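You operate a simulated robot arm through the tools that you are given. There is no shell and no other tool. Be economical: measure what you need, move in short steps, check, and stop when the job is done.

You are at the controls of a simulated two-armed robot. One attempt, no reset.

TASK
Switch the yellow lamp off and turn the floor lamp to mid.
Fine: blind at its green stripe; hours dial at four for tomorrow.

Only the result counts: the job must be done as asked and must still hold three seconds after the hand-in. Knocking over, shifting, dropping, spilling or breaking anything else fails it.

THE ROBOT
Two 7-joint arms with two-finger parallel grippers on one trunk, on a base that drives. Base frame: it is fixed to the floor where the robot stands at the start and does not move with it; the origin is under the middle of the robot, x ahead of it, y to its left, z up; the surface under the hand at the start is at about z = 0.4. Readings come in m, degrees, newtons and seconds.
The left shoulder is at the start at [0.08, 0.131, 0.947], the right one opposite. With the tool pointing down near the work surface each hand reaches from about 0.1 to 0.74 m from the robot's upright axis, wherever it stands, measured 20 degrees to its own side. Places, roughly: black latch [0.7, -0.6, 1.4]; black pot (9x9x8 cm) [0.5, -0.3, 0.1]; dimmer knob [0.6, 0.4, 1]; green pot (9x9x8 cm) [0.5, -0.1, 0.1]; green switch [0.6, 0, 0.7]; hours dial [0.6, 0, 0.8]; roller blind [0.7, -0.3, 1.7]; yellow lamp [0.6, 0.1, 1]. Payload 1.57 kg a hand.
The tool frame of a hand sits at the grasp point between the pads (the TCP): z along the fingers, y along the line on which they close. The tips reach 0.03 m beyond it. Largest opening 0.11 m; finger width 0.024, thickness 0.012; the body of the gripper, 0.048 by 0.112 m, starts 0.078 m behind the TCP.
Orientation is told as [roll, pitch, yaw] about the base's x, y, z axes, in that order, counted from this pose: with the fingers straight down and closing along the base's y, the tool's x points along the base's -x, its y along +y and its z along -z.

THE INTERFACE
- The arms move only by the tool jog_arm. It takes "left_deltas", "right_deltas" or both (then of equal length, played together; a hand with none holds still); each is a list of rows, each a list of 7 numbers: the turn, a rotation vector about the tool's x, y, z in degrees, then the shift along the tool's x, y, z in m, then the gripper command, from -1 (shut) to 1 (fully open), values between in proportion. In form: [[rx, ry, rz, x, y, z, fingers], ...]. A call has 1 to 20 rows; each row is the pose to reach, as a shift and turn from the pose commanded when the call began, along the tool's axes at that moment. Rows are played at 5 a second. More than 0.05 m and 8.6 degrees between two rows, or a gripper value outside its range, and nothing of the call is played. Where a pose cannot be reached the arm comes as near as it can. A force on the tool above 90 N (or 10 N above the force at the start of the call, whichever is more), or a blocked arm, ends the call early, and 0.2 s more pass. The fingers move at their own pace (about 0.108 m/s each) and stop on an object; they squeeze with about 34 N. The grip force told is the motor's: it shows also when the fingers shut on nothing. Time passes only in rows, and 0.2 s behind the last, so rows that repeat a pose let the fingers close. The reply holds the time, the measured pose of the TCP, the force on the tool along the base axes, the opening and the grip force, in the units named above and with some noise, with the torque about the TCP (base axes, N m) and any sound that the robot's microphone picked up.
- Cameras (640 x 400 px; columns grow to the right, rows downward): "scene" is now at [-0.0475, 0.0013, 1.4395]; the picture's right is [0.00, -1.00, 0.00], its down [-0.38, -0.00, -0.93] and it looks along [0.93, 0.00, -0.38] (base axes); focal length 226 px, centre (320, 200). "left" rides on the left gripper at [0.07, -0.016, -0.141] in its tool frame; the picture's right is [0.23, 0.97, 0.00], its down [-0.86, 0.20, -0.48] and it looks along [-0.47, 0.11, 0.88] (tool axes); focal length 222 px, centre (320, 200). "right" rides on the right gripper at [0.07, 0.016, -0.141] in its tool frame; the picture's right is [-0.23, 0.97, 0.00], its down [-0.86, -0.20, -0.48] and it looks along [-0.47, -0.11, 0.88] (tool axes); focal length 222 px, centre (320, 200).
- grab_frame(camera): a new picture of that camera. No time passes.
- roll_base(legs): drives the robot by 1 to 6 legs, each [ahead, left, turn to the left] in m, m and degrees, along the robot's own axes; the way and the turn of a leg run together, so that a leg with both is an arc; at most 1.5 m and 180 degrees a leg. The arms and the cameras ride along, it lands a little off, and it stops where it bumps. It gives what a move gives.
- aim_head(pan, tilt): turns the head with the scene camera to pan (to the left, within 109 degrees either way) and tilt (down, from -29 to 69), counted from straight ahead of the robot. It gives what a move gives.
- pixel_to_xyz(camera, pixels): for up to 12 pixels [column, row] of the newest picture of that camera ("zoom" is the newest enlarged one), the place [x, y, z] in the base frame of the surface seen there, good to about 0.002 m. No time passes.
- inspect(camera, box): a new picture of the part [left, top, right, bottom] of that camera's present view, enlarged. No time passes.
- sign_off(): hands the job in; it is judged then, once.

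Go step by step. Measure first, check grasps and placings, and put right what went wrong. The budget is 80 turns and 58 pictures, counting those below and the enlarged ones. Unless the task says otherwise, let go and move clear before handing in, and close with one line.

The tools are called after "Call:" as a command line: name --argument value ..., lists and objects as JSON in quotes. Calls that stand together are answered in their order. jog_arm: Moves the arms, as the interface text tells. Its arguments: {"type":"object","properties":{"left_deltas":{"type":"array"},"right_deltas":{"type":"array"}},"required":[]} The other tools are called the same way: roll_base (legs) drives the base; aim_head (pan, tilt) turns the head that bears the scene camera; grab_frame (camera) takes a picture; pixel_to_xyz (camera, pixels) gives the place of the surface under pixels of a picture; inspect (camera, box) takes an enlarged picture of a part of a camera's view; sign_off () hands the job in.

At the start:

```text
clock: 0.0
left_position: [0.4373, 0.2664, 1.3244]
left_tcp_rot: [0.0, 0.0, -0.1]
left_contact_force: [-0.7, -0.3, -0.9]
left_ft_torque: [0.01, 0.0, 0.01]
left_finger_gap: 0.11
left_grasp_force: 0.0
right_position: [0.4184, -0.1128, 1.3772]
right_tcp_rot: [0.0, 0.0, 0.0]
right_contact_force: [0.4, -0.2, -0.1]
right_ft_torque: [-0.01, 0.01, -0.04]
right_finger_gap: 0.1101
right_grasp_force: 0.0
robot x, y, heading: [0.0006, 0.0004, 0.0]
head pan, tilt: [0.1, 22.1]
```

scene: 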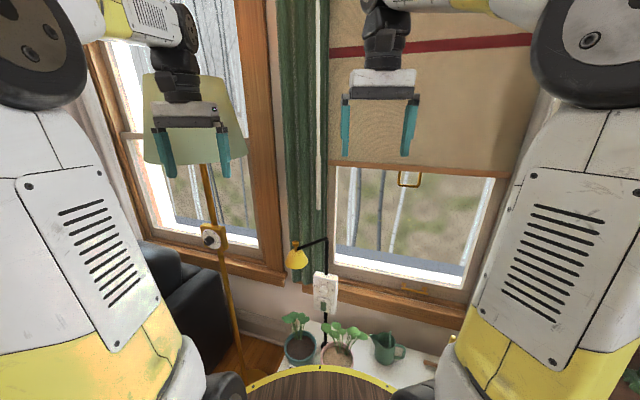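
right: 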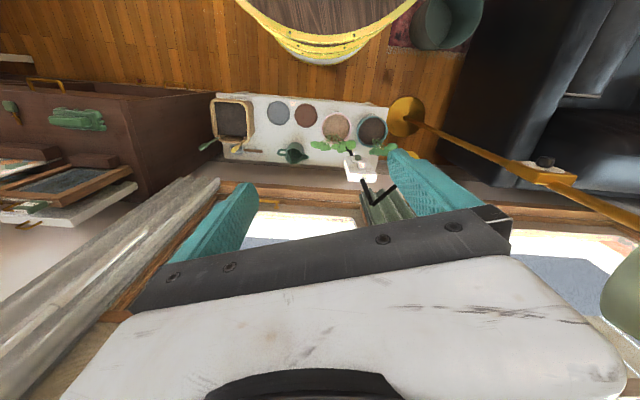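
left: 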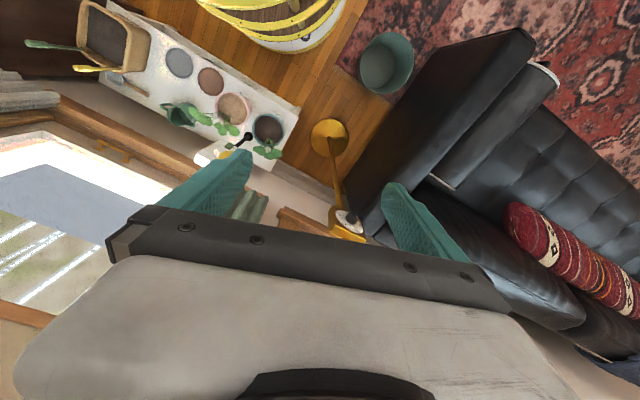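

The first picture shows the yellow lamp by (298,258), a panel with switch/dial at (325,288), the dimmer knob at (211,238), and the blind with a red stripe. I'll enlarge these parts.

Call:
inspect --camera "scene" --box '[270, 220, 370, 320]'

Call:
inspect --camera "scene" --box '[180, 210, 240, 260]'

Call:
inspect --camera "scene" --box '[300, 0, 560, 200]'

```text
4.00 times, centred on (320, 270) of scene
```

zoom: 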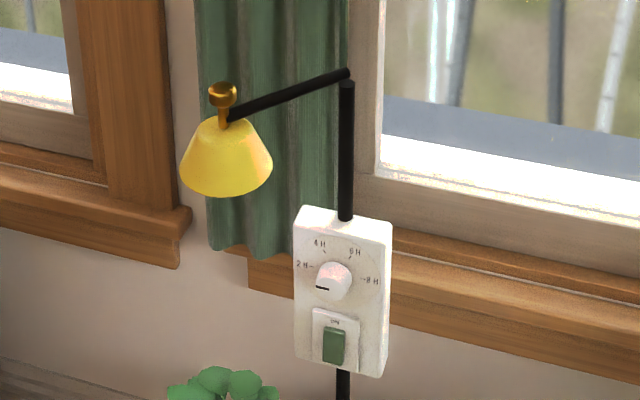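

```text
8.00 times, centred on (210, 235) of scene
```

zoom: 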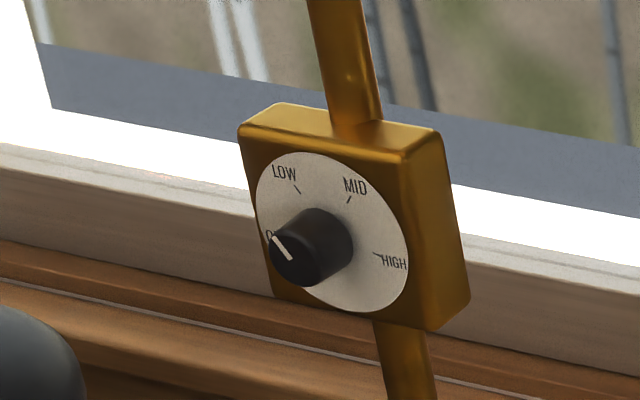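

```text
2.00 times, centred on (430, 100) of scene
```

zoom: 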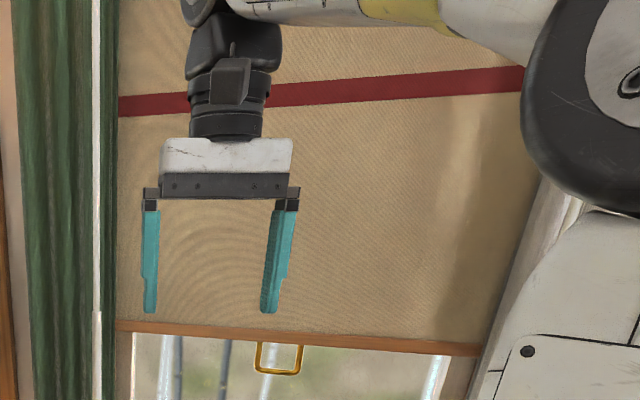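

The hours dial pointer sits near low-left, not at 4H; dimmer is at OFF; only a red stripe shows on the blind at the moment. I'll look higher and closer.

Call:
aim_head --pan -20 --tilt -8

Call:
grab_frame --camera "scene"

```text
clock: 0.9
left_position: [0.436, 0.267, 1.3254]
left_tcp_rot: [0.0, 0.0, -0.1]
left_contact_force: [0.2, -0.3, -0.1]
left_ft_torque: [-0.01, 0.01, 0.02]
left_finger_gap: 0.1102
left_grasp_force: 0.0
right_position: [0.4192, -0.1106, 1.3765]
right_tcp_rot: [-0.1, 0.0, 0.1]
right_contact_force: [0.2, -0.2, -0.3]
right_ft_torque: [0.01, 0.05, -0.01]
right_finger_gap: 0.1099
right_grasp_force: 0.1
robot x, y, heading: [0.0012, -0.0017, 0.2]
head pan, tilt: [-20.0, -8.0]
```

```text
51 pictures are left
```

scene: 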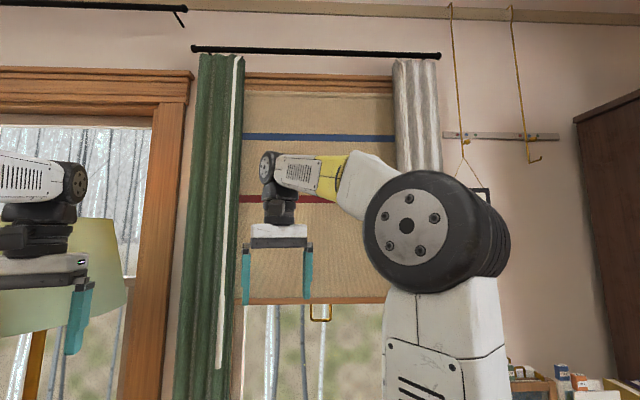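

Blue (320,137) and red (270,198) stripes cross the blind, no green yet. I'll zoom on the blind.

Call:
inspect --camera "scene" --box '[180, 40, 460, 215]'

Call:
inspect --camera "scene" --box '[200, 200, 400, 400]'

Call:
pixel_to_xyz --camera "scene" --pixels '[[320, 90], [320, 138], [330, 200], [270, 304], [320, 300], [320, 320], [370, 303], [380, 138], [248, 138], [242, 303], [222, 360]]'

```text
2.29 times, centred on (320, 128) of scene
```

zoom: 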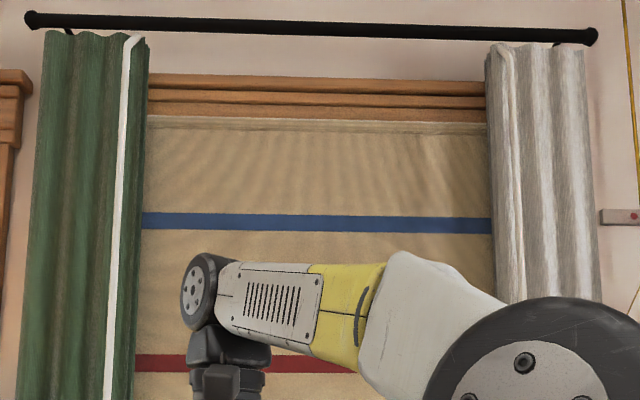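

```text
2.00 times, centred on (300, 300) of scene
```

zoom: 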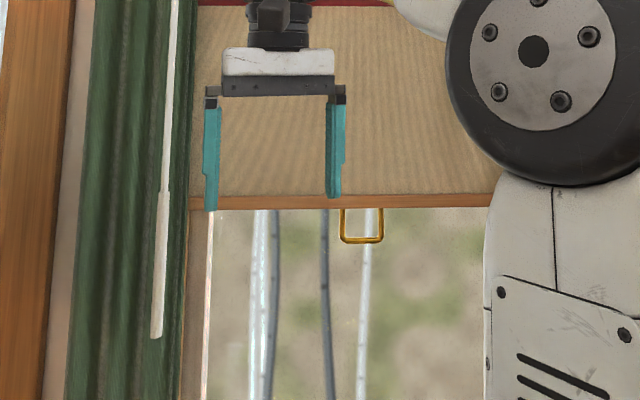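

```text
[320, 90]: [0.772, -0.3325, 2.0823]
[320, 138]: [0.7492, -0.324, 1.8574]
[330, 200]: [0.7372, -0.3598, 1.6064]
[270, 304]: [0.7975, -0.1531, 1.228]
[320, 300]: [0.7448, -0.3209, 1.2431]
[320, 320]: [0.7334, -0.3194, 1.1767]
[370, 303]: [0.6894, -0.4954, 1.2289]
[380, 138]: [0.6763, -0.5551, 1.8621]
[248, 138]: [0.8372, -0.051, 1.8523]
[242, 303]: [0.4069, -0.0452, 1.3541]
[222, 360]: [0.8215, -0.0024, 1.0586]
```

No green stripe is showing, so it is likely rolled up above. I'll look further right for the latch and any mark or note.

Call:
aim_head --pan -50 --tilt 5

Call:
grab_frame --camera "scene"

```text
clock: 1.9
left_position: [0.4357, 0.2669, 1.3257]
left_tcp_rot: [0.0, 0.0, 0.0]
left_contact_force: [0.9, 0.4, 0.2]
left_ft_torque: [0.01, 0.01, 0.0]
left_finger_gap: 0.11
left_grasp_force: 0.1
right_position: [0.4185, -0.1108, 1.376]
right_tcp_rot: [0.1, 0.1, 0.1]
right_contact_force: [-0.2, -0.4, 0.4]
right_ft_torque: [0.0, -0.01, 0.0]
right_finger_gap: 0.1101
right_grasp_force: 0.1
robot x, y, heading: [-0.0029, 0.0013, 0.1]
head pan, tilt: [-50.0, 5.0]
```

```text
48 pictures are left
```

scene: 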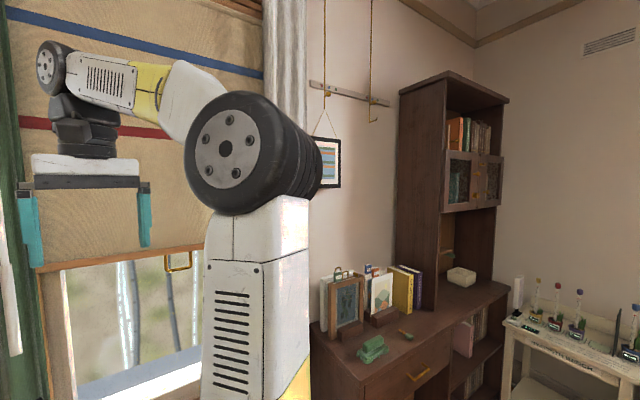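

There is a framed card at (328,163) with coloured bands; I'll zoom on it.

Call:
inspect --camera "scene" --box '[290, 120, 370, 200]'

```text
5.00 times, centred on (330, 160) of scene
```

zoom: 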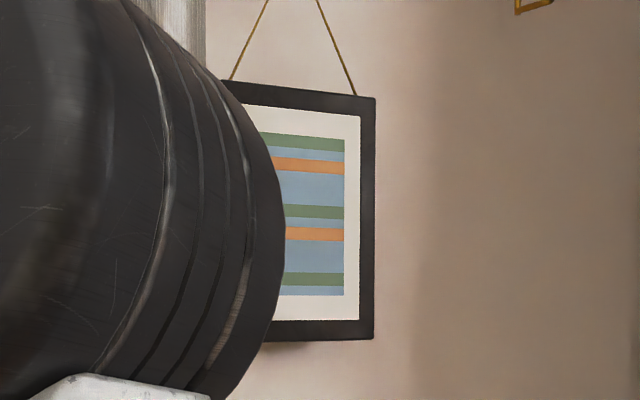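

That is only wall art. Now I measure the lamp panel and dimmer faces.

Call:
aim_head --pan 8 --tilt 32

Call:
grab_frame --camera "scene"

```text
clock: 3.2
left_position: [0.4367, 0.2679, 1.3265]
left_tcp_rot: [0.0, -0.1, 0.1]
left_contact_force: [-0.4, -1.4, -0.7]
left_ft_torque: [-0.01, -0.01, -0.01]
left_finger_gap: 0.1099
left_grasp_force: 0.0
right_position: [0.4189, -0.1111, 1.3766]
right_tcp_rot: [0.0, -0.1, 0.0]
right_contact_force: [-0.7, 0.2, -0.2]
right_ft_torque: [0.01, -0.02, 0.0]
right_finger_gap: 0.11
right_grasp_force: 0.1
robot x, y, heading: [-0.001, 0.0026, -0.2]
head pan, tilt: [8.0, 32.0]
```

```text
46 pictures are left
```

scene: 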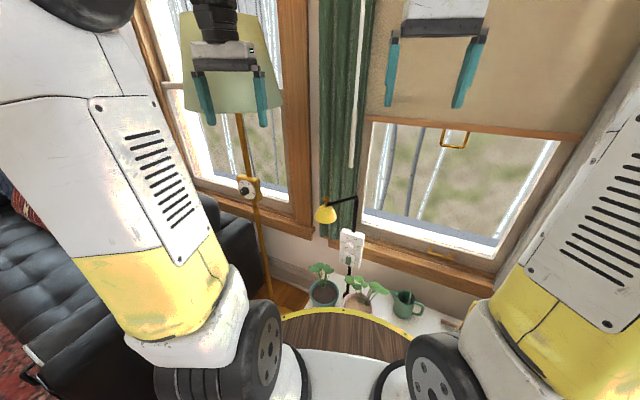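

Call:
inspect --camera "scene" --box '[310, 185, 390, 285]'

Call:
pixel_to_xyz --camera "scene" --pixels '[[343, 234], [358, 236], [343, 262], [357, 266], [351, 247], [350, 260], [326, 214], [326, 203], [243, 188], [254, 184], [238, 182], [245, 202]]'

```text
4.00 times, centred on (350, 235) of scene
```

zoom: 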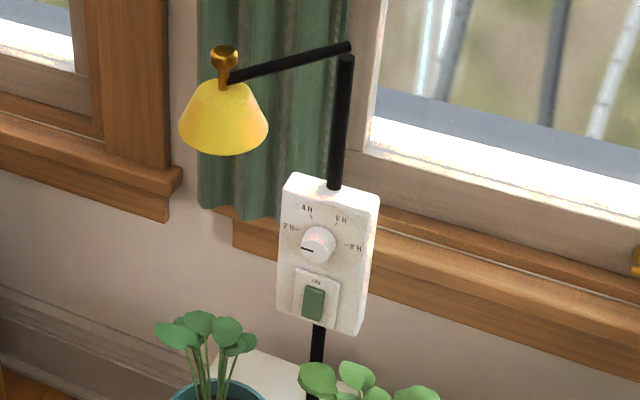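

```text
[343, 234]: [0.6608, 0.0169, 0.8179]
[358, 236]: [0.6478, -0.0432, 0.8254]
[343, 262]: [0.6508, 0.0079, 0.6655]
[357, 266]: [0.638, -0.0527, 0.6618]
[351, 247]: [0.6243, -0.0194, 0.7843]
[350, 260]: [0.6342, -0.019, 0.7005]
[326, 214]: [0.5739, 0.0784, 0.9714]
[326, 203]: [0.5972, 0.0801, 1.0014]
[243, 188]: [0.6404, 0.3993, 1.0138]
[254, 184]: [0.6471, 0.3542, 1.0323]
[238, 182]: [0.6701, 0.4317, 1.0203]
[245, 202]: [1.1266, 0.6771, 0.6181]
```

Call:
pixel_to_xyz --camera "zoom" --pixels '[[317, 243], [303, 250], [330, 258], [312, 214], [300, 229], [337, 224], [345, 246], [313, 302], [315, 290], [312, 316], [300, 310], [330, 270]]'

Call:
inspect --camera "scene" --box '[340, 230, 365, 270]'

Call:
inspect --camera "scene" --box '[230, 170, 266, 206]'

Call:
pixel_to_xyz --camera "zoom" --pixels '[[230, 200], [260, 190], [250, 140], [360, 200], [300, 120], [230, 150], [280, 260], [340, 260], [330, 200], [250, 280], [200, 200], [400, 250]]'

```text
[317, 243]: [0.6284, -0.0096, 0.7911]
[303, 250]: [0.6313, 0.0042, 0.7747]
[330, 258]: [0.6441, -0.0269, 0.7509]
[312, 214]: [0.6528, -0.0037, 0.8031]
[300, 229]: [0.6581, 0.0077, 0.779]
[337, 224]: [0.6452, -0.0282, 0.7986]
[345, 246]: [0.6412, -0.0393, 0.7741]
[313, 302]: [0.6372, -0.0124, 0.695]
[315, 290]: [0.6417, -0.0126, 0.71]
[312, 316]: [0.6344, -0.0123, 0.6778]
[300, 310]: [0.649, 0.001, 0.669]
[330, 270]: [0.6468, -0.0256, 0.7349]
```

```text
10.00 times, centred on (352, 250) of scene
```

zoom: 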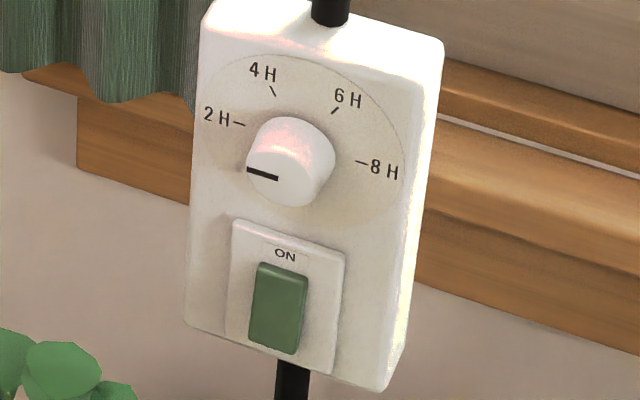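

```text
11.11 times, centred on (248, 188) of scene
```

zoom: 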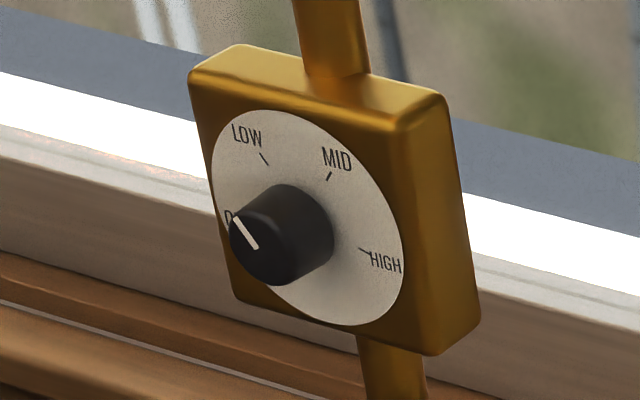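

```text
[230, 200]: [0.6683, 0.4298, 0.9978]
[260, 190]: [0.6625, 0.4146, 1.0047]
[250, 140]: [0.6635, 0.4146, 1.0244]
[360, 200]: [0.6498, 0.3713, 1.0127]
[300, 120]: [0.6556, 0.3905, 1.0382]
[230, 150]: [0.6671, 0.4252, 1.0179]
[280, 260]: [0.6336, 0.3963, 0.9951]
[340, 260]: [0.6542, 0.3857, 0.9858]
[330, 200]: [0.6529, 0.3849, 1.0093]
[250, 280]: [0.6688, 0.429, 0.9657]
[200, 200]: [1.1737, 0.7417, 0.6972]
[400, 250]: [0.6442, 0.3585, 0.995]
```

Rocker: top pressed in under "ON", bottom (z 0.678) sticks out, so it is on. Next I measure the dimmer ticks and the dial ticks.

Call:
pixel_to_xyz --camera "zoom" --pixels '[[264, 158], [329, 177], [363, 249], [265, 113], [348, 322], [400, 280], [216, 160], [236, 220], [256, 247], [245, 268], [262, 225], [262, 262]]'

Call:
inspect --camera "scene" --box '[340, 230, 365, 270]'

Call:
pixel_to_xyz --camera "zoom" --pixels '[[239, 124], [273, 90], [335, 109], [361, 161], [250, 170], [277, 178], [280, 205], [262, 150], [300, 185], [277, 285], [276, 340], [285, 270]]'

```text
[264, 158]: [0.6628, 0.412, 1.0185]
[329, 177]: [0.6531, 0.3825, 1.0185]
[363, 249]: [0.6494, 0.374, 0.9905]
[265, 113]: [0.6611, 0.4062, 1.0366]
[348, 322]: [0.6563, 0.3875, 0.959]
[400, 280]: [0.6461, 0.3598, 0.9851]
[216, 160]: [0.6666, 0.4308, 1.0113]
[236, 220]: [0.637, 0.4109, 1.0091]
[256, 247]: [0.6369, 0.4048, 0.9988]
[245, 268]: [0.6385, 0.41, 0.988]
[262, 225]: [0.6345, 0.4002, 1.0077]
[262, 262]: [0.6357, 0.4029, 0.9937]
```

```text
10.00 times, centred on (352, 250) of scene
```

zoom: 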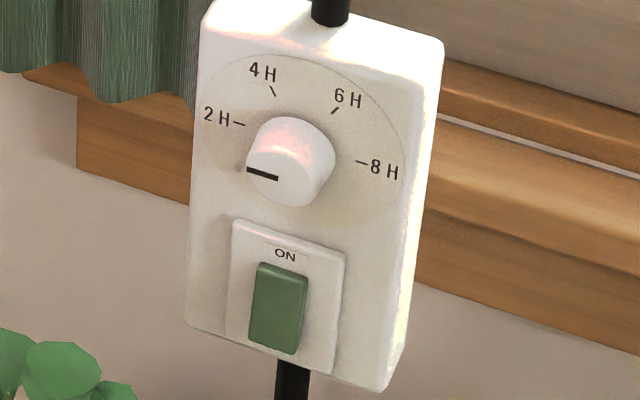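

```text
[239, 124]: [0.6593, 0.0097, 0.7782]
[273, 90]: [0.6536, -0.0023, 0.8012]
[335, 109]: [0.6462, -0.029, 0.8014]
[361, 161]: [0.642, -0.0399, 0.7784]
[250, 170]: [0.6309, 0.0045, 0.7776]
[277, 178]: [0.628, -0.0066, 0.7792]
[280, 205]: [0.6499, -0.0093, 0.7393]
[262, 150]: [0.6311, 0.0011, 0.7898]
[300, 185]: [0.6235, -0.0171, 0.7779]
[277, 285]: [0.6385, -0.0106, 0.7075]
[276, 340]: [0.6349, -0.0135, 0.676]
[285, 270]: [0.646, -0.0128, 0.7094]
```

The timer pointer lies parallel to the 2H tick and the dimmer pointer parallel to LOW, with MID about 70° clockwise. I'll swing the left hand to point at the dimmer, staying back from it.

Call:
jog_arm --left_deltas '[[1.18, -7.43, 1.18, 0.003, 0.0125, 0.0267, 0], [2.36, -14.87, 2.36, 0.007, 0.025, 0.0533, 0], [3.53, -22.3, 3.53, 0.01, 0.0375, 0.08, 0], [4.71, -29.73, 4.71, 0.013, 0.05, 0.1067, 0], [5.89, -37.17, 5.89, 0.017, 0.0625, 0.1333, 0], [7.07, -44.6, 7.07, 0.02, 0.075, 0.16, 0], [8.24, -52.03, 8.24, 0.02, 0.0875, 0.1867, 0], [9.42, -59.47, 9.42, 0.02, 0.1, 0.2133, 0], [10.6, -66.9, 10.6, 0.02, 0.1125, 0.24, 0], [11.78, -74.33, 11.78, 0.02, 0.125, 0.2667, 0], [12.95, -81.77, 12.95, 0.02, 0.1375, 0.2933, 0], [14.13, -89.2, 14.13, 0.02, 0.17, 0.327, 0], [14.13, -89.2, 14.13, 0.02, 0.19, 0.327, 0]]'

Call:
grab_frame --camera "left"

```text
clock: 6.0
left_position: [0.4177, 0.4561, 0.9985]
left_tcp_rot: [-127.4, -89.8, 109.6]
left_contact_force: [0.3, -0.1, 1.0]
left_ft_torque: [0.01, -0.03, 0.01]
left_finger_gap: 0.0549
left_grasp_force: 0.0
right_position: [0.4192, -0.112, 1.3753]
right_tcp_rot: [-0.1, 0.0, 0.0]
right_contact_force: [0.1, -0.6, 0.1]
right_ft_torque: [-0.01, -0.03, -0.01]
right_finger_gap: 0.11
right_grasp_force: 0.2
robot x, y, heading: [-0.0008, 0.0024, 0.1]
head pan, tilt: [8.0, 32.0]
```

```text
41 pictures are left
```

left: 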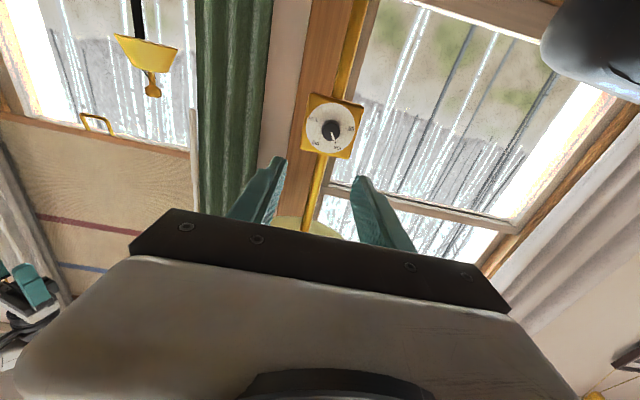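

The left camera sees the dimmer at (334,125) almost square on. I'll enlarge and measure it from here.

Call:
inspect --camera "left" --box '[300, 85, 370, 165]'

```text
5.00 times, centred on (335, 125) of left
```

zoom: 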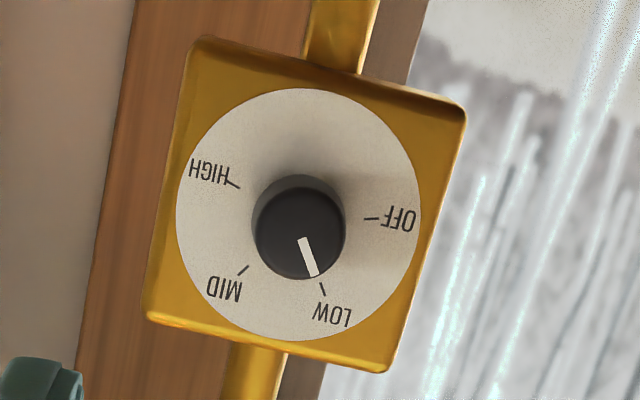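

Call:
pixel_to_xyz --camera "zoom" --pixels '[[372, 218], [323, 290], [242, 271], [233, 184], [177, 213], [420, 213], [299, 90], [299, 339], [301, 233], [262, 233], [340, 233], [301, 272]]'

```text
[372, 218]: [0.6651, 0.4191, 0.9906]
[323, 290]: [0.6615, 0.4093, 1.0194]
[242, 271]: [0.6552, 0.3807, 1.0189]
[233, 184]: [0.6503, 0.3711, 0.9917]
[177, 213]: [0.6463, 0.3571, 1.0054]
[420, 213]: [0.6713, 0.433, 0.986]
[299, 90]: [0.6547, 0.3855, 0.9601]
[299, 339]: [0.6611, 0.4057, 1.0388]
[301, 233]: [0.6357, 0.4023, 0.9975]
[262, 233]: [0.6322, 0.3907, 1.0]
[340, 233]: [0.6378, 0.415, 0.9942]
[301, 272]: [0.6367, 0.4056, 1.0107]
```

Dimmer centre is about (0.658, 0.395, 0.998), LOW→MID is 70° clockwise. I'll pre-twist −35° and approach to just in front of the knob.

Call:
jog_arm --left_deltas '[[0, 0, -7, 0, 0.003, 0.03, 0], [0, 0, -14, 0, 0.006, 0.06, 0], [0, 0, -21, 0, 0.01, 0.09, 0], [0, 0, -28, 0, 0.013, 0.12, 0], [0, 0, -35, 0, 0.016, 0.15, 0], [0, 0, -35, 0, 0.016, 0.16, 0]]'

Call:
grab_frame --camera "left"

```text
clock: 7.4
left_position: [0.5748, 0.4246, 0.9976]
left_tcp_rot: [-90.1, -55.0, 71.9]
left_contact_force: [0.6, 0.5, -0.2]
left_ft_torque: [-0.02, 0.01, 0.04]
left_finger_gap: 0.0552
left_grasp_force: 0.1
right_position: [0.4181, -0.1101, 1.3779]
right_tcp_rot: [-0.1, 0.1, -0.1]
right_contact_force: [0.3, -0.5, 0.7]
right_ft_torque: [-0.03, 0.01, -0.01]
right_finger_gap: 0.1101
right_grasp_force: 0.1
robot x, y, heading: [-0.0029, 0.0028, -0.1]
head pan, tilt: [8.0, 32.0]
```

```text
39 pictures are left
```

left: 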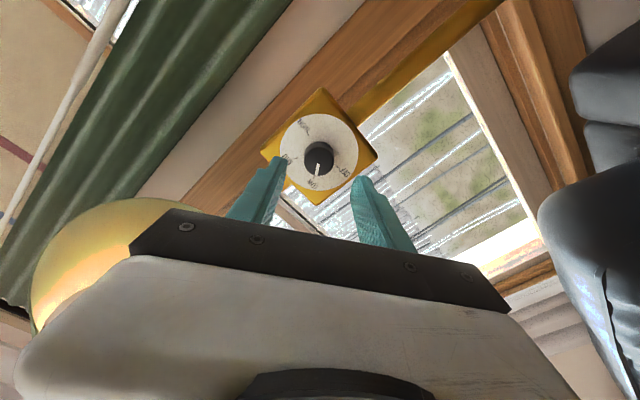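

Knob at (318,155) lies between the fingers. I move in 5.4 cm and close on it.

Call:
jog_arm --left_deltas '[[0, 0, 0, 0.001, -0.002, 0.02, 0], [0, 0, 0, 0.0015, -0.002, 0.04, 0], [0, 0, 0, 0.0015, -0.002, 0.054, 0], [0, 0, 0, 0.0015, -0.002, 0.054, 0], [0, 0, 0, 0.0015, -0.002, 0.054, -0.4], [0, 0, 0, 0.0015, -0.002, 0.054, -0.7], [0, 0, 0, 0.0015, -0.002, 0.054, -0.7]]'

Call:
grab_frame --camera "left"

```text
clock: 9.0
left_position: [0.6253, 0.4056, 0.9958]
left_tcp_rot: [-89.6, -54.9, 71.7]
left_contact_force: [8.0, 8.2, -10.8]
left_ft_torque: [0.08, 0.28, 0.37]
left_finger_gap: 0.0313
left_grasp_force: 40.6
right_position: [0.4181, -0.1107, 1.3774]
right_tcp_rot: [0.0, 0.0, 0.1]
right_contact_force: [0.0, -0.1, -0.1]
right_ft_torque: [-0.02, 0.01, -0.04]
right_finger_gap: 0.1099
right_grasp_force: 0.0
robot x, y, heading: [-0.0022, -0.0022, -0.1]
head pan, tilt: [8.0, 32.0]
```

```text
38 pictures are left
```

left: 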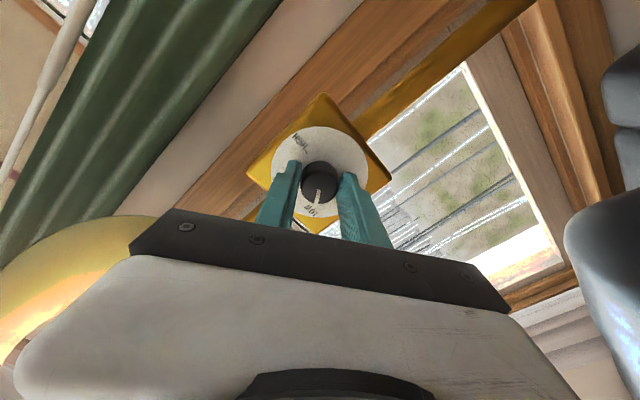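

Gripped: the gap is 3.1 cm on the knob. I now turn 70° clockwise about the tool axis.

Call:
jog_arm --left_deltas '[[0, 0, 7, 0, 0.001, 0, -0.7], [0, 0, 14, 0, 0.001, 0, -0.7], [0, 0, 21, 0, 0.001, 0, -0.7], [0, 0, 28, 0, 0.001, 0, -0.7], [0, 0, 35, 0, 0.001, 0, -0.7], [0, 0, 42, 0, 0.001, 0, -0.7], [0, 0, 49, 0, 0.001, 0, -0.7], [0, 0, 56, 0, 0.001, 0, -0.7], [0, 0, 63, 0, 0.001, 0, -0.7], [0, 0, 70, 0, 0.001, 0, -0.7], [0, 0, 70, 0, 0.001, 0, -0.7]]'

Call:
inspect --camera "left" --box '[240, 80, 400, 240]'

```text
clock: 11.4
left_position: [0.6228, 0.4182, 1.0146]
left_tcp_rot: [88.0, -55.2, -108.3]
left_contact_force: [0.0, -51.0, -29.8]
left_ft_torque: [-0.58, -0.13, -0.9]
left_finger_gap: 0.0664
left_grasp_force: 27.6
left hand out of reach, approached as far as the arm can: row 6, 7, 8, 9, 10, 11
right_position: [0.4195, -0.113, 1.3751]
right_tcp_rot: [0.1, 0.0, 0.1]
right_contact_force: [0.3, -0.6, 0.6]
right_ft_torque: [0.0, -0.01, 0.0]
right_finger_gap: 0.1099
right_grasp_force: 0.1
robot x, y, heading: [-0.0006, -0.0029, 0.0]
head pan, tilt: [8.0, 32.0]
```

```text
2.50 times, centred on (320, 160) of left
```

zoom: 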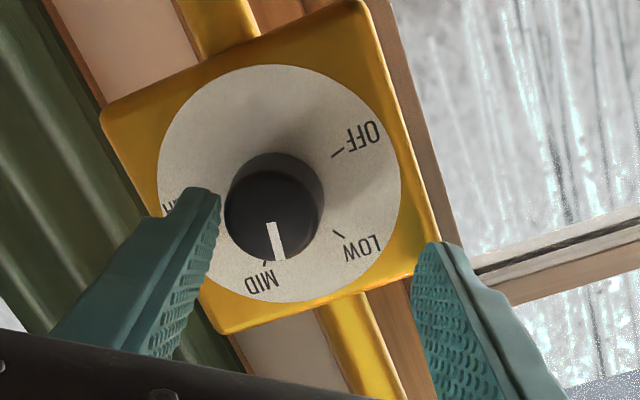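

The arm drifted out of reach at the end and one finger now presses the box; the pointer is near MID. I open and back straight off to relieve it.

Call:
jog_arm --left_deltas '[[0, 0, 0, 0, 0, 0, 0.4], [0, 0, 0, 0, 0, 0, 0.6], [0, 0, 0, 0, 0, -0.02, 0.6], [0, 0, 0, 0, 0, -0.06, 0.6], [0, 0, 0, 0, 0, -0.1, 0.6]]'

Call:
grab_frame --camera "scene"

Call:
inspect --camera "left" --box '[250, 70, 410, 230]'

```text
clock: 12.6
left_position: [0.5277, 0.4579, 1.0182]
left_tcp_rot: [90.0, -55.1, -108.0]
left_contact_force: [0.3, 0.6, -0.3]
left_ft_torque: [0.04, 0.02, 0.01]
left_finger_gap: 0.0879
left_grasp_force: 0.1
right_position: [0.4192, -0.1124, 1.3767]
right_tcp_rot: [0.0, 0.0, 0.0]
right_contact_force: [0.0, 0.4, 0.4]
right_ft_torque: [0.0, 0.01, -0.01]
right_finger_gap: 0.1099
right_grasp_force: 0.1
robot x, y, heading: [-0.0002, 0.0002, 0.0]
head pan, tilt: [8.0, 32.0]
```

```text
36 pictures are left
```

scene: 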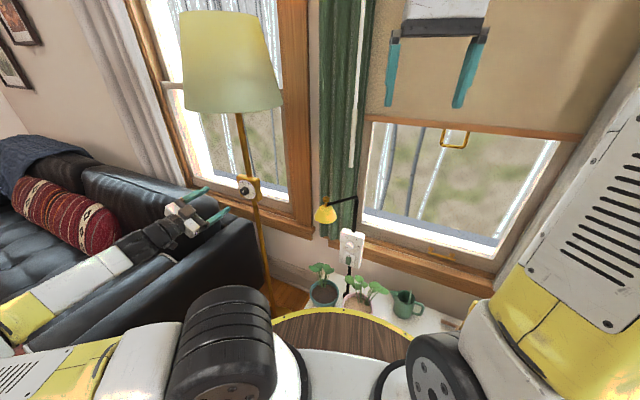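

```text
2.50 times, centred on (330, 150) of left
```

zoom: 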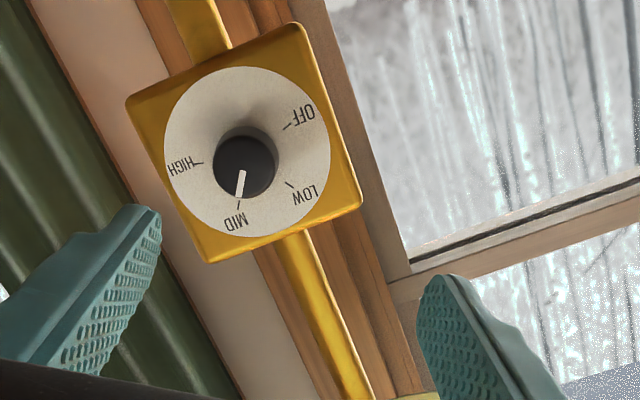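

The lamp stands where it was and the pointer looks parallel to the MID tick. I'll check it in 3-D with a close zoom.

Call:
inspect --camera "left" --box '[285, 90, 345, 140]'

Call:
inspect --camera "scene" --box '[230, 170, 266, 206]'

```text
8.00 times, centred on (315, 115) of left
```

zoom: 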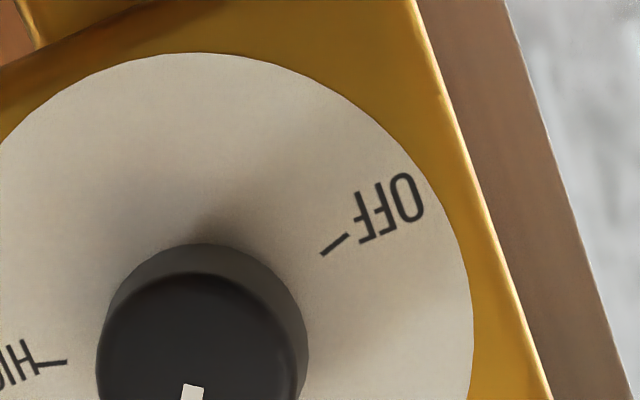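

```text
11.11 times, centred on (248, 188) of scene
```

zoom: 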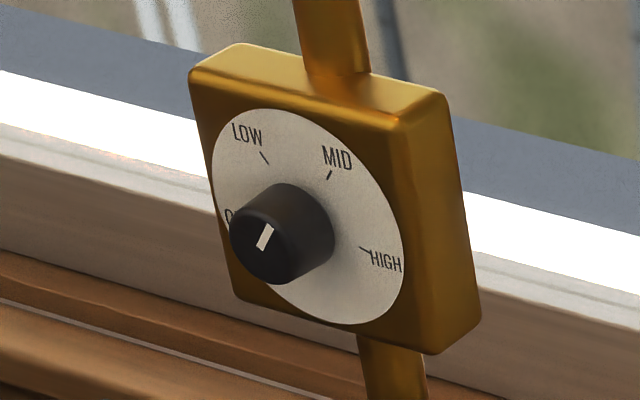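

Confirmed: at MID and the lamp hasn't shifted. Now I bring the left hand across in front of the hours dial, untwisting to −60° ready for a 60° clockwise turn.

Call:
jog_arm --left_deltas '[[0, 0, 0, 0, 0, -0.03, 0.2], [0, 0, -7.9, -0.003, -0.04, -0.04, 0], [0, 0, -15.8, -0.007, -0.079, -0.04, 0], [0, 0, -23.7, -0.01, -0.119, -0.04, 0], [0, 0, -31.7, -0.013, -0.158, -0.04, 0], [0, 0, -39.6, -0.017, -0.198, -0.04, 0], [0, 0, -47.5, -0.02, -0.238, -0.04, 0], [0, 0, -55.4, -0.023, -0.277, -0.035, 0], [0, 0, -63.3, -0.027, -0.317, -0.03, 0], [0, 0, -71.2, -0.03, -0.357, -0.02, 0], [0, 0, -79.2, -0.033, -0.396, -0.01, 0], [0, 0, -87.1, -0.037, -0.436, 0, 0], [0, 0, -95, -0.04, -0.475, 0, 0], [0, 0, -95, -0.04, -0.475, 0, 0]]'

Call:
grab_frame --camera "left"

```text
clock: 15.6
left_position: [0.4156, 0.2211, 0.8663]
left_tcp_rot: [-90.3, -29.8, 71.8]
left_contact_force: [0.8, 0.4, 1.0]
left_ft_torque: [-0.01, -0.01, 0.03]
left_finger_gap: 0.0551
left_grasp_force: 0.0
left hand out of reach, approached as far as the arm can: row 4, 5, 6, 7, 8, 9, 10, 11, 12, 13, 14
right_position: [0.4176, -0.1114, 1.3763]
right_tcp_rot: [-0.1, 0.0, 0.0]
right_contact_force: [0.4, -0.4, -0.6]
right_ft_torque: [-0.01, 0.01, -0.04]
right_finger_gap: 0.1101
right_grasp_force: 0.1
robot x, y, heading: [0.0001, 0.001, -0.1]
head pan, tilt: [8.0, 32.0]
```

```text
32 pictures are left
```

left: 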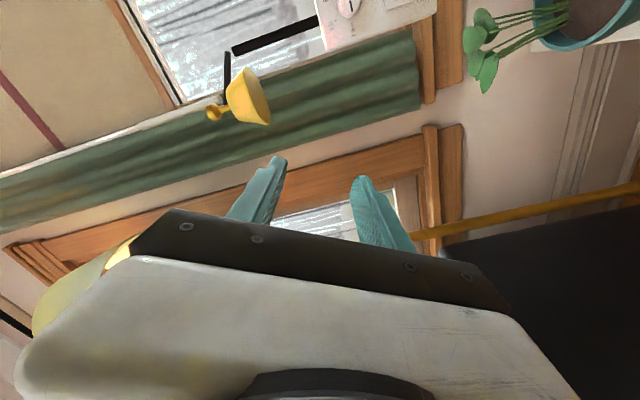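

The left arm can't reach the dial in this pose, so I'll retreat it to where it was comfortable and bring the right hand down in front of the hours dial instead.

Call:
jog_arm --left_deltas '[[0, 0, 7.5, -0.0325, 0, 0, 0], [0, 0, 15, -0.065, 0, 0, 0], [0, 0, 22.5, -0.0975, 0, -0.01, 0], [0, 0, 30, -0.13, 0, -0.02, 0], [0, 0, 37.5, -0.1625, 0, -0.03, 0], [0, 0, 45, -0.195, 0, -0.04, 0], [0, 0, 52.5, -0.2275, 0, -0.055, 0], [0, 0, 60, -0.26, 0, -0.07, 0], [0, 0, 60, -0.26, 0, -0.07, 0], [0, 0, 60, -0.26, 0, -0.07, 0], [0, 0, 60, -0.26, 0, -0.07, 0], [0, 0, 60, -0.26, 0, -0.07, 0], [0, 0, 60, -0.26, 0, -0.07, 0], [0, 0, 60, -0.26, 0, -0.07, 0], [0, 0, 60, -0.26, 0, -0.07, 0], [0, 0, 60, -0.26, 0, -0.07, 0]]' --right_deltas '[[0.88, -5.58, 0.88, 0.001, 0.011, 0.037, 0], [1.77, -11.15, 1.77, 0.002, 0.022, 0.075, 0], [2.65, -16.73, 2.65, 0.003, 0.033, 0.112, 0], [3.53, -22.3, 3.53, 0.004, 0.044, 0.15, 0], [4.42, -27.88, 4.42, 0.005, 0.055, 0.187, 0], [5.3, -33.45, 5.3, 0.006, 0.066, 0.224, 0], [6.18, -39.03, 6.18, 0.007, 0.077, 0.262, 0], [7.07, -44.6, 7.07, 0.008, 0.088, 0.299, 0], [7.95, -50.18, 7.95, 0.009, 0.1, 0.336, 0], [8.83, -55.75, 8.83, 0.01, 0.111, 0.374, 0], [9.71, -61.33, 9.71, 0.011, 0.122, 0.411, 0], [10.6, -66.9, 10.6, 0.012, 0.133, 0.449, 0], [11.48, -72.48, 11.48, 0.013, 0.144, 0.486, 0], [12.36, -78.05, 12.36, 0.014, 0.155, 0.523, 0], [13.25, -83.63, 13.25, 0.015, 0.166, 0.561, 0], [14.13, -89.2, 14.13, 0.015, 0.177, 0.598, 0]]'

Call:
grab_frame --camera "right"

```text
clock: 18.3
left_position: [0.4195, 0.4594, 0.9925]
left_tcp_rot: [83.7, -89.9, -101.7]
left_contact_force: [-0.1, -0.2, 0.7]
left_ft_torque: [0.04, 0.03, 0.06]
left_finger_gap: 0.0551
left_grasp_force: 0.1
right_position: [0.4242, 0.0408, 0.9361]
right_tcp_rot: [-5.7, -71.0, -8.4]
right_contact_force: [8.7, -29.5, 83.1]
right_ft_torque: [3.34, 13.89, 4.6]
right_finger_gap: 0.0549
right_grasp_force: 0.0
right hand out of reach, approached as far as the arm can: row 8, 9, 10, 11, 12, 13
robot x, y, heading: [-0.0019, 0.0002, -0.0]
head pan, tilt: [8.0, 32.0]
stopped in row 13 (right hand): the force on the tool passed its limit at 355 N (the readings are from after the stop); the commanded pose is now the measured one
```

```text
31 pictures are left
```

right: 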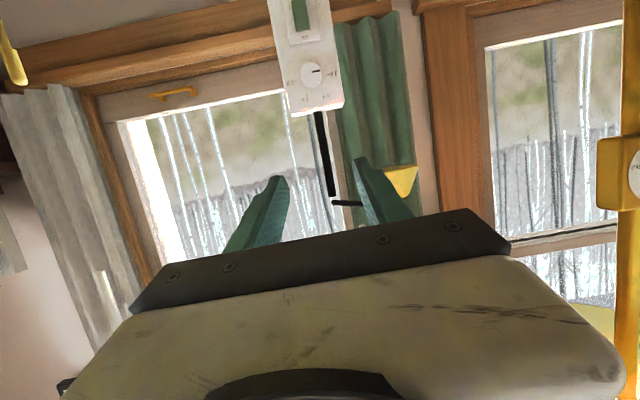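

The right hand was stopped by a force while folding in. I check with the scene camera what it touched.

Call:
grab_frame --camera "scene"

```text
30 pictures are left
```

scene: 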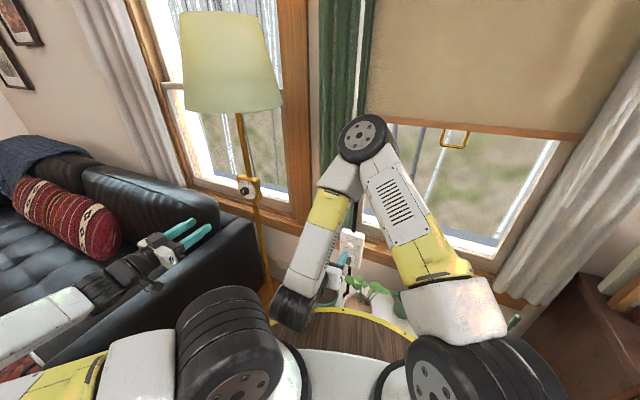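

The right forearm is folded too tightly near the body. I back the hand up out of contact first; then I'll give the arms room by driving back.

Call:
jog_arm --right_deltas '[[0, 0, 0, -0.03, -0.015, 0.004, 0], [0, 0, 0, -0.06, -0.03, 0.008, 0], [0, 0, 0, -0.09, -0.05, 0.012, 0], [0, 0, 0, -0.12, -0.07, 0.015, 0]]'

```text
clock: 19.3
left_position: [0.4195, 0.4592, 0.9921]
left_tcp_rot: [-41.8, -90.1, 23.7]
left_contact_force: [-0.8, 0.6, -0.7]
left_ft_torque: [-0.03, -0.01, -0.02]
left_finger_gap: 0.055
left_grasp_force: 0.1
right_position: [0.4921, 0.0034, 1.0475]
right_tcp_rot: [-5.8, -70.3, -8.3]
right_contact_force: [0.2, -0.3, -1.0]
right_ft_torque: [-0.02, -0.01, -0.04]
right_finger_gap: 0.0549
right_grasp_force: 0.1
right hand out of reach, approached as far as the arm can: row 1, 2, 3, 4
robot x, y, heading: [0.0024, 0.0012, 0.1]
head pan, tilt: [8.0, 32.0]
```

The hand is free now. Before driving back I check the floor to the left/behind for the basket seen earlier.

Call:
aim_head --pan 80 --tilt 50

Call:
grab_frame --camera "scene"

```text
clock: 20.7
left_position: [0.4202, 0.4605, 0.9912]
left_tcp_rot: [54.2, -90.0, -72.1]
left_contact_force: [-0.5, 0.3, -0.2]
left_ft_torque: [-0.03, 0.03, 0.0]
left_finger_gap: 0.0549
left_grasp_force: 0.1
right_position: [0.4918, 0.003, 1.0495]
right_tcp_rot: [-5.7, -70.4, -8.5]
right_contact_force: [-0.4, -0.1, -0.2]
right_ft_torque: [0.01, 0.03, -0.01]
right_finger_gap: 0.0551
right_grasp_force: 0.1
robot x, y, heading: [-0.0001, 0.0012, 0.1]
head pan, tilt: [80.0, 50.0]
```

```text
29 pictures are left
```

scene: 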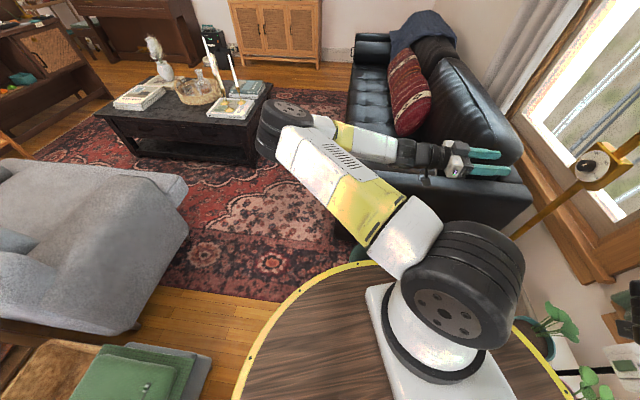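

Call:
pixel_to_xyz --camera "scene" --pixels '[[240, 390], [330, 270], [200, 390], [355, 255], [180, 200], [120, 330], [565, 380], [345, 262]]'

```text
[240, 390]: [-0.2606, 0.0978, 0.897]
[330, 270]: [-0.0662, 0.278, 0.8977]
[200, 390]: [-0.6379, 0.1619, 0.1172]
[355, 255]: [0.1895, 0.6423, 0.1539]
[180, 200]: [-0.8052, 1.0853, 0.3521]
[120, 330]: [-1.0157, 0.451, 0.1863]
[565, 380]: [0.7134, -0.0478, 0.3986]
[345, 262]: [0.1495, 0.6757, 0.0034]
```

The wooden disc (z 0.897, radius ≈0.28) belongs to the robot and is what the wrist met. There's room behind, so I back off 12 cm and turn 18° right to face the wall squarely.

Call:
roll_base --legs '[[-0.12, 0, 0], [0, 0, -18]]'

Call:
aim_head --pan 10 --tilt 32

Call:
grab_frame --camera "scene"

```text
clock: 23.0
left_position: [0.4221, 0.3056, 0.9923]
left_tcp_rot: [39.9, -90.0, -76.1]
left_contact_force: [-0.1, -0.2, 0.1]
left_ft_torque: [0.0, -0.01, -0.03]
left_finger_gap: 0.0552
left_grasp_force: 0.1
right_position: [0.3458, -0.1509, 1.0503]
right_tcp_rot: [-5.7, -70.4, -26.8]
right_contact_force: [0.5, 0.1, -0.5]
right_ft_torque: [-0.01, -0.01, 0.01]
right_finger_gap: 0.0549
right_grasp_force: 0.1
robot x, y, heading: [-0.1188, 0.0001, -18.0]
head pan, tilt: [80.0, 50.0]
```

```text
clock: 24.4
left_position: [0.4222, 0.3056, 0.9919]
left_tcp_rot: [43.0, -90.0, -79.2]
left_contact_force: [-0.4, -0.4, 0.3]
left_ft_torque: [0.01, 0.0, 0.04]
left_finger_gap: 0.0548
left_grasp_force: 0.0
right_position: [0.3461, -0.1504, 1.0493]
right_tcp_rot: [-5.7, -70.5, -26.8]
right_contact_force: [-0.3, 0.1, 0.1]
right_ft_torque: [-0.01, 0.0, 0.01]
right_finger_gap: 0.0549
right_grasp_force: 0.0
robot x, y, heading: [-0.119, -0.0011, -18.1]
head pan, tilt: [10.0, 32.0]
```

```text
28 pictures are left
```

scene: 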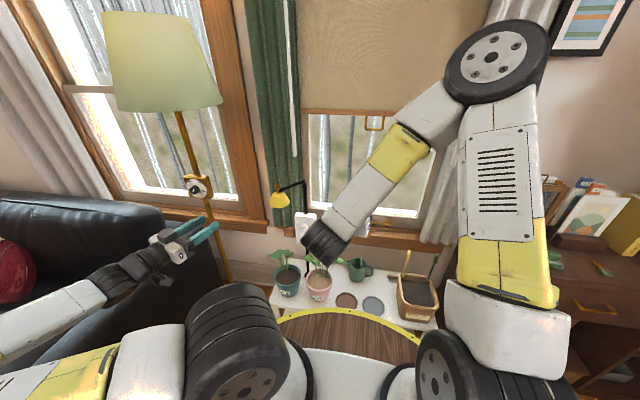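

Next I bring the right hand clear and up toward the blind's handle at (0.733, −0.319, 1.177), squared to the wall and 20 cm off.

Call:
jog_arm --right_deltas '[[-2.1, -2.8, -0.1, -0.0278, 0.0014, 0.024, 0], [-4.1, -5.6, -0.15, -0.0556, 0.0029, 0.048, 0], [-6.2, -8.4, -0.2, -0.0834, 0.0043, 0.072, 0], [-8.2, -11.3, -0.3, -0.1112, 0.0058, 0.096, 0], [-10.3, -14.1, -0.4, -0.139, 0.0072, 0.12, 0], [-12.3, -16.9, -0.5, -0.1668, 0.0087, 0.144, 0], [-14.4, -19.7, -0.55, -0.1946, 0.0101, 0.168, 0], [-14.4, -19.7, -0.55, -0.1946, 0.0101, 0.168, 0]]'

Call:
grab_frame --camera "right"

```text
clock: 26.2
left_position: [0.4216, 0.3059, 0.9923]
left_tcp_rot: [50.7, -90.1, -86.9]
left_contact_force: [-1.2, -0.1, -0.3]
left_ft_torque: [0.02, 0.01, -0.01]
left_finger_gap: 0.0549
left_grasp_force: 0.0
right_position: [0.5428, -0.2561, 1.1741]
right_tcp_rot: [-163.5, -90.0, 145.5]
right_contact_force: [0.6, 0.6, -0.1]
right_ft_torque: [-0.01, 0.02, 0.04]
right_finger_gap: 0.0547
right_grasp_force: 0.1
robot x, y, heading: [-0.1251, -0.0022, -18.5]
head pan, tilt: [10.0, 32.0]
```

```text
27 pictures are left
```

right: 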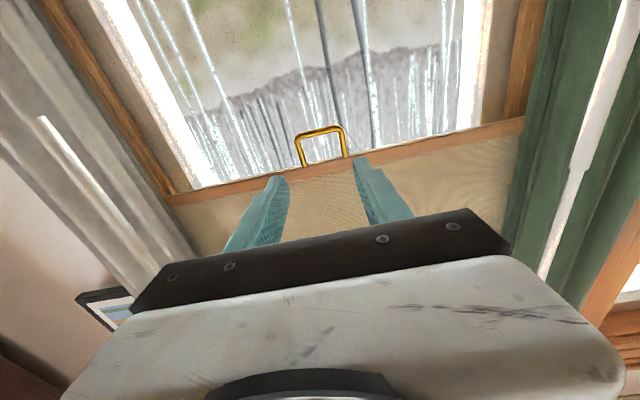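

The right hand is square to the blind with the loop at (298–346, 128–165). I measure the loop and twist the hand 90° so it can close on the bottom bar.

Call:
pixel_to_xyz --camera "right" --pixels '[[318, 131], [298, 140], [342, 130], [304, 163], [346, 155], [325, 165], [310, 133], [330, 128]]'

Call:
jog_arm --right_deltas '[[0, 0, 8.2, 0, 0, 0, 0], [0, 0, 16.4, 0, 0, 0, 0], [0, 0, 24.6, 0, 0, 0, 0], [0, 0, 32.7, 0, 0, 0, 0], [0, 0, 40.9, 0, 0, 0, 0], [0, 0, 49.1, 0, 0, 0, 0], [0, 0, 57.3, 0, 0, 0, 0], [0, 0, 65.5, 0, 0, 0, 0], [0, 0, 73.6, 0, 0, 0, 0], [0, 0, 81.8, 0, 0, 0, 0], [0, 0, 90, 0, 0, 0, 0]]'

```text
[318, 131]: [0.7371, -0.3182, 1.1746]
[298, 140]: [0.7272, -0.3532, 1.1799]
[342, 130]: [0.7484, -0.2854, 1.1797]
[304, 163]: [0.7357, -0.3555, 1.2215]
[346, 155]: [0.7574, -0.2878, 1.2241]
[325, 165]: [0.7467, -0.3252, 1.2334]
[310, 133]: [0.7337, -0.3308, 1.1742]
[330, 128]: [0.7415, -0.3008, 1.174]
```

```text
clock: 28.6
left_position: [0.4216, 0.3056, 0.9918]
left_tcp_rot: [86.0, -90.0, -122.2]
left_contact_force: [-0.7, 1.0, -0.7]
left_ft_torque: [0.02, 0.01, -0.04]
left_finger_gap: 0.055
left_grasp_force: 0.1
right_position: [0.5381, -0.2597, 1.2027]
right_tcp_rot: [88.7, -0.2, -107.7]
right_contact_force: [-0.6, 1.5, -0.8]
right_ft_torque: [-0.02, 0.02, 0.02]
right_finger_gap: 0.0548
right_grasp_force: 0.1
right hand out of reach, approached as far as the arm can: row 9, 10, 11
robot x, y, heading: [-0.1192, -0.0017, -18.0]
head pan, tilt: [10.0, 32.0]
```

Handle bar centre is (0.737, −0.318, 1.175); twist just reaches. I ease the twist back to ~68° and advance to 8 cm in front of the bar.

Call:
jog_arm --right_deltas '[[0, 0, -7, 0.002, -0.008, 0.03, 0], [0, 0, -14, 0.004, -0.016, 0.06, 0], [0, 0, -22, 0.006, -0.028, 0.09, 0], [0, 0, -22, 0.006, -0.028, 0.115, 0], [0, 0, -22, 0.006, -0.028, 0.115, 0]]'

Call:
grab_frame --camera "right"

```text
clock: 29.8
left_position: [0.422, 0.3051, 0.9924]
left_tcp_rot: [46.7, -90.0, -83.0]
left_contact_force: [0.1, 0.4, -0.2]
left_ft_torque: [0.02, 0.02, -0.02]
left_finger_gap: 0.0549
left_grasp_force: 0.0
right_position: [0.6503, -0.2906, 1.18]
right_tcp_rot: [89.3, -22.2, -107.8]
right_contact_force: [0.5, -0.4, 0.3]
right_ft_torque: [-0.04, 0.06, 0.0]
right_finger_gap: 0.0549
right_grasp_force: 0.1
right hand out of reach, approached as far as the arm can: row 1, 2, 3, 4, 5
robot x, y, heading: [-0.1245, -0.0006, -18.4]
head pan, tilt: [10.0, 32.0]
```

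```text
26 pictures are left
```

right: 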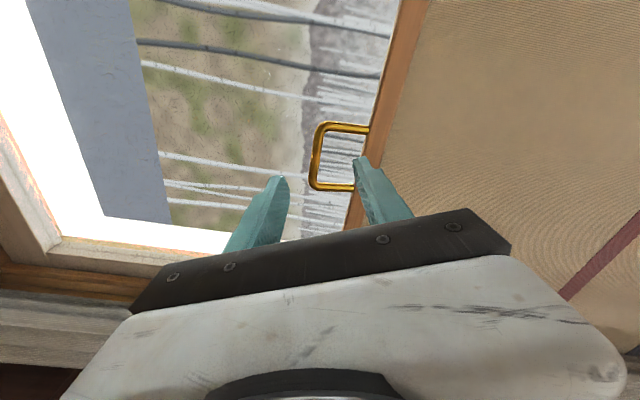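

The loop lies between the fingers (one above the bar, one below). I advance 8 cm and close on the bar.

Call:
jog_arm --right_deltas '[[0, 0, 0, 0, 0, 0.03, 0], [0, 0, 0, 0, 0, 0.06, 0], [0, 0, 0, 0, 0, 0.079, 0], [0, 0, 0, 0, 0, 0.079, -0.5], [0, 0, 0, 0, 0, 0.079, -1], [0, 0, 0, 0, 0, 0.079, -1]]'

Call:
grab_frame --camera "right"

```text
clock: 31.2
left_position: [0.422, 0.3063, 0.9926]
left_tcp_rot: [21.2, -90.0, -57.5]
left_contact_force: [-0.8, -0.6, 0.6]
left_ft_torque: [-0.01, -0.01, -0.02]
left_finger_gap: 0.055
left_grasp_force: 0.1
right_position: [0.7255, -0.3126, 1.1816]
right_tcp_rot: [89.5, -22.0, -107.9]
right_contact_force: [3.7, -3.1, -1.9]
right_ft_torque: [0.99, -0.28, -0.03]
right_finger_gap: 0.0209
right_grasp_force: 34.5
robot x, y, heading: [-0.1226, -0.0013, -18.6]
head pan, tilt: [10.0, 32.0]
```

```text
25 pictures are left
```

right: 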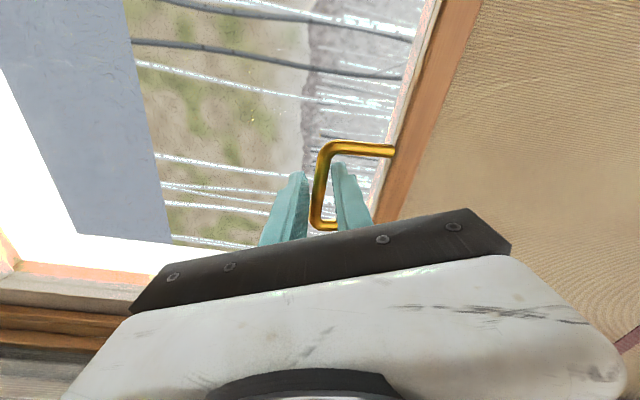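

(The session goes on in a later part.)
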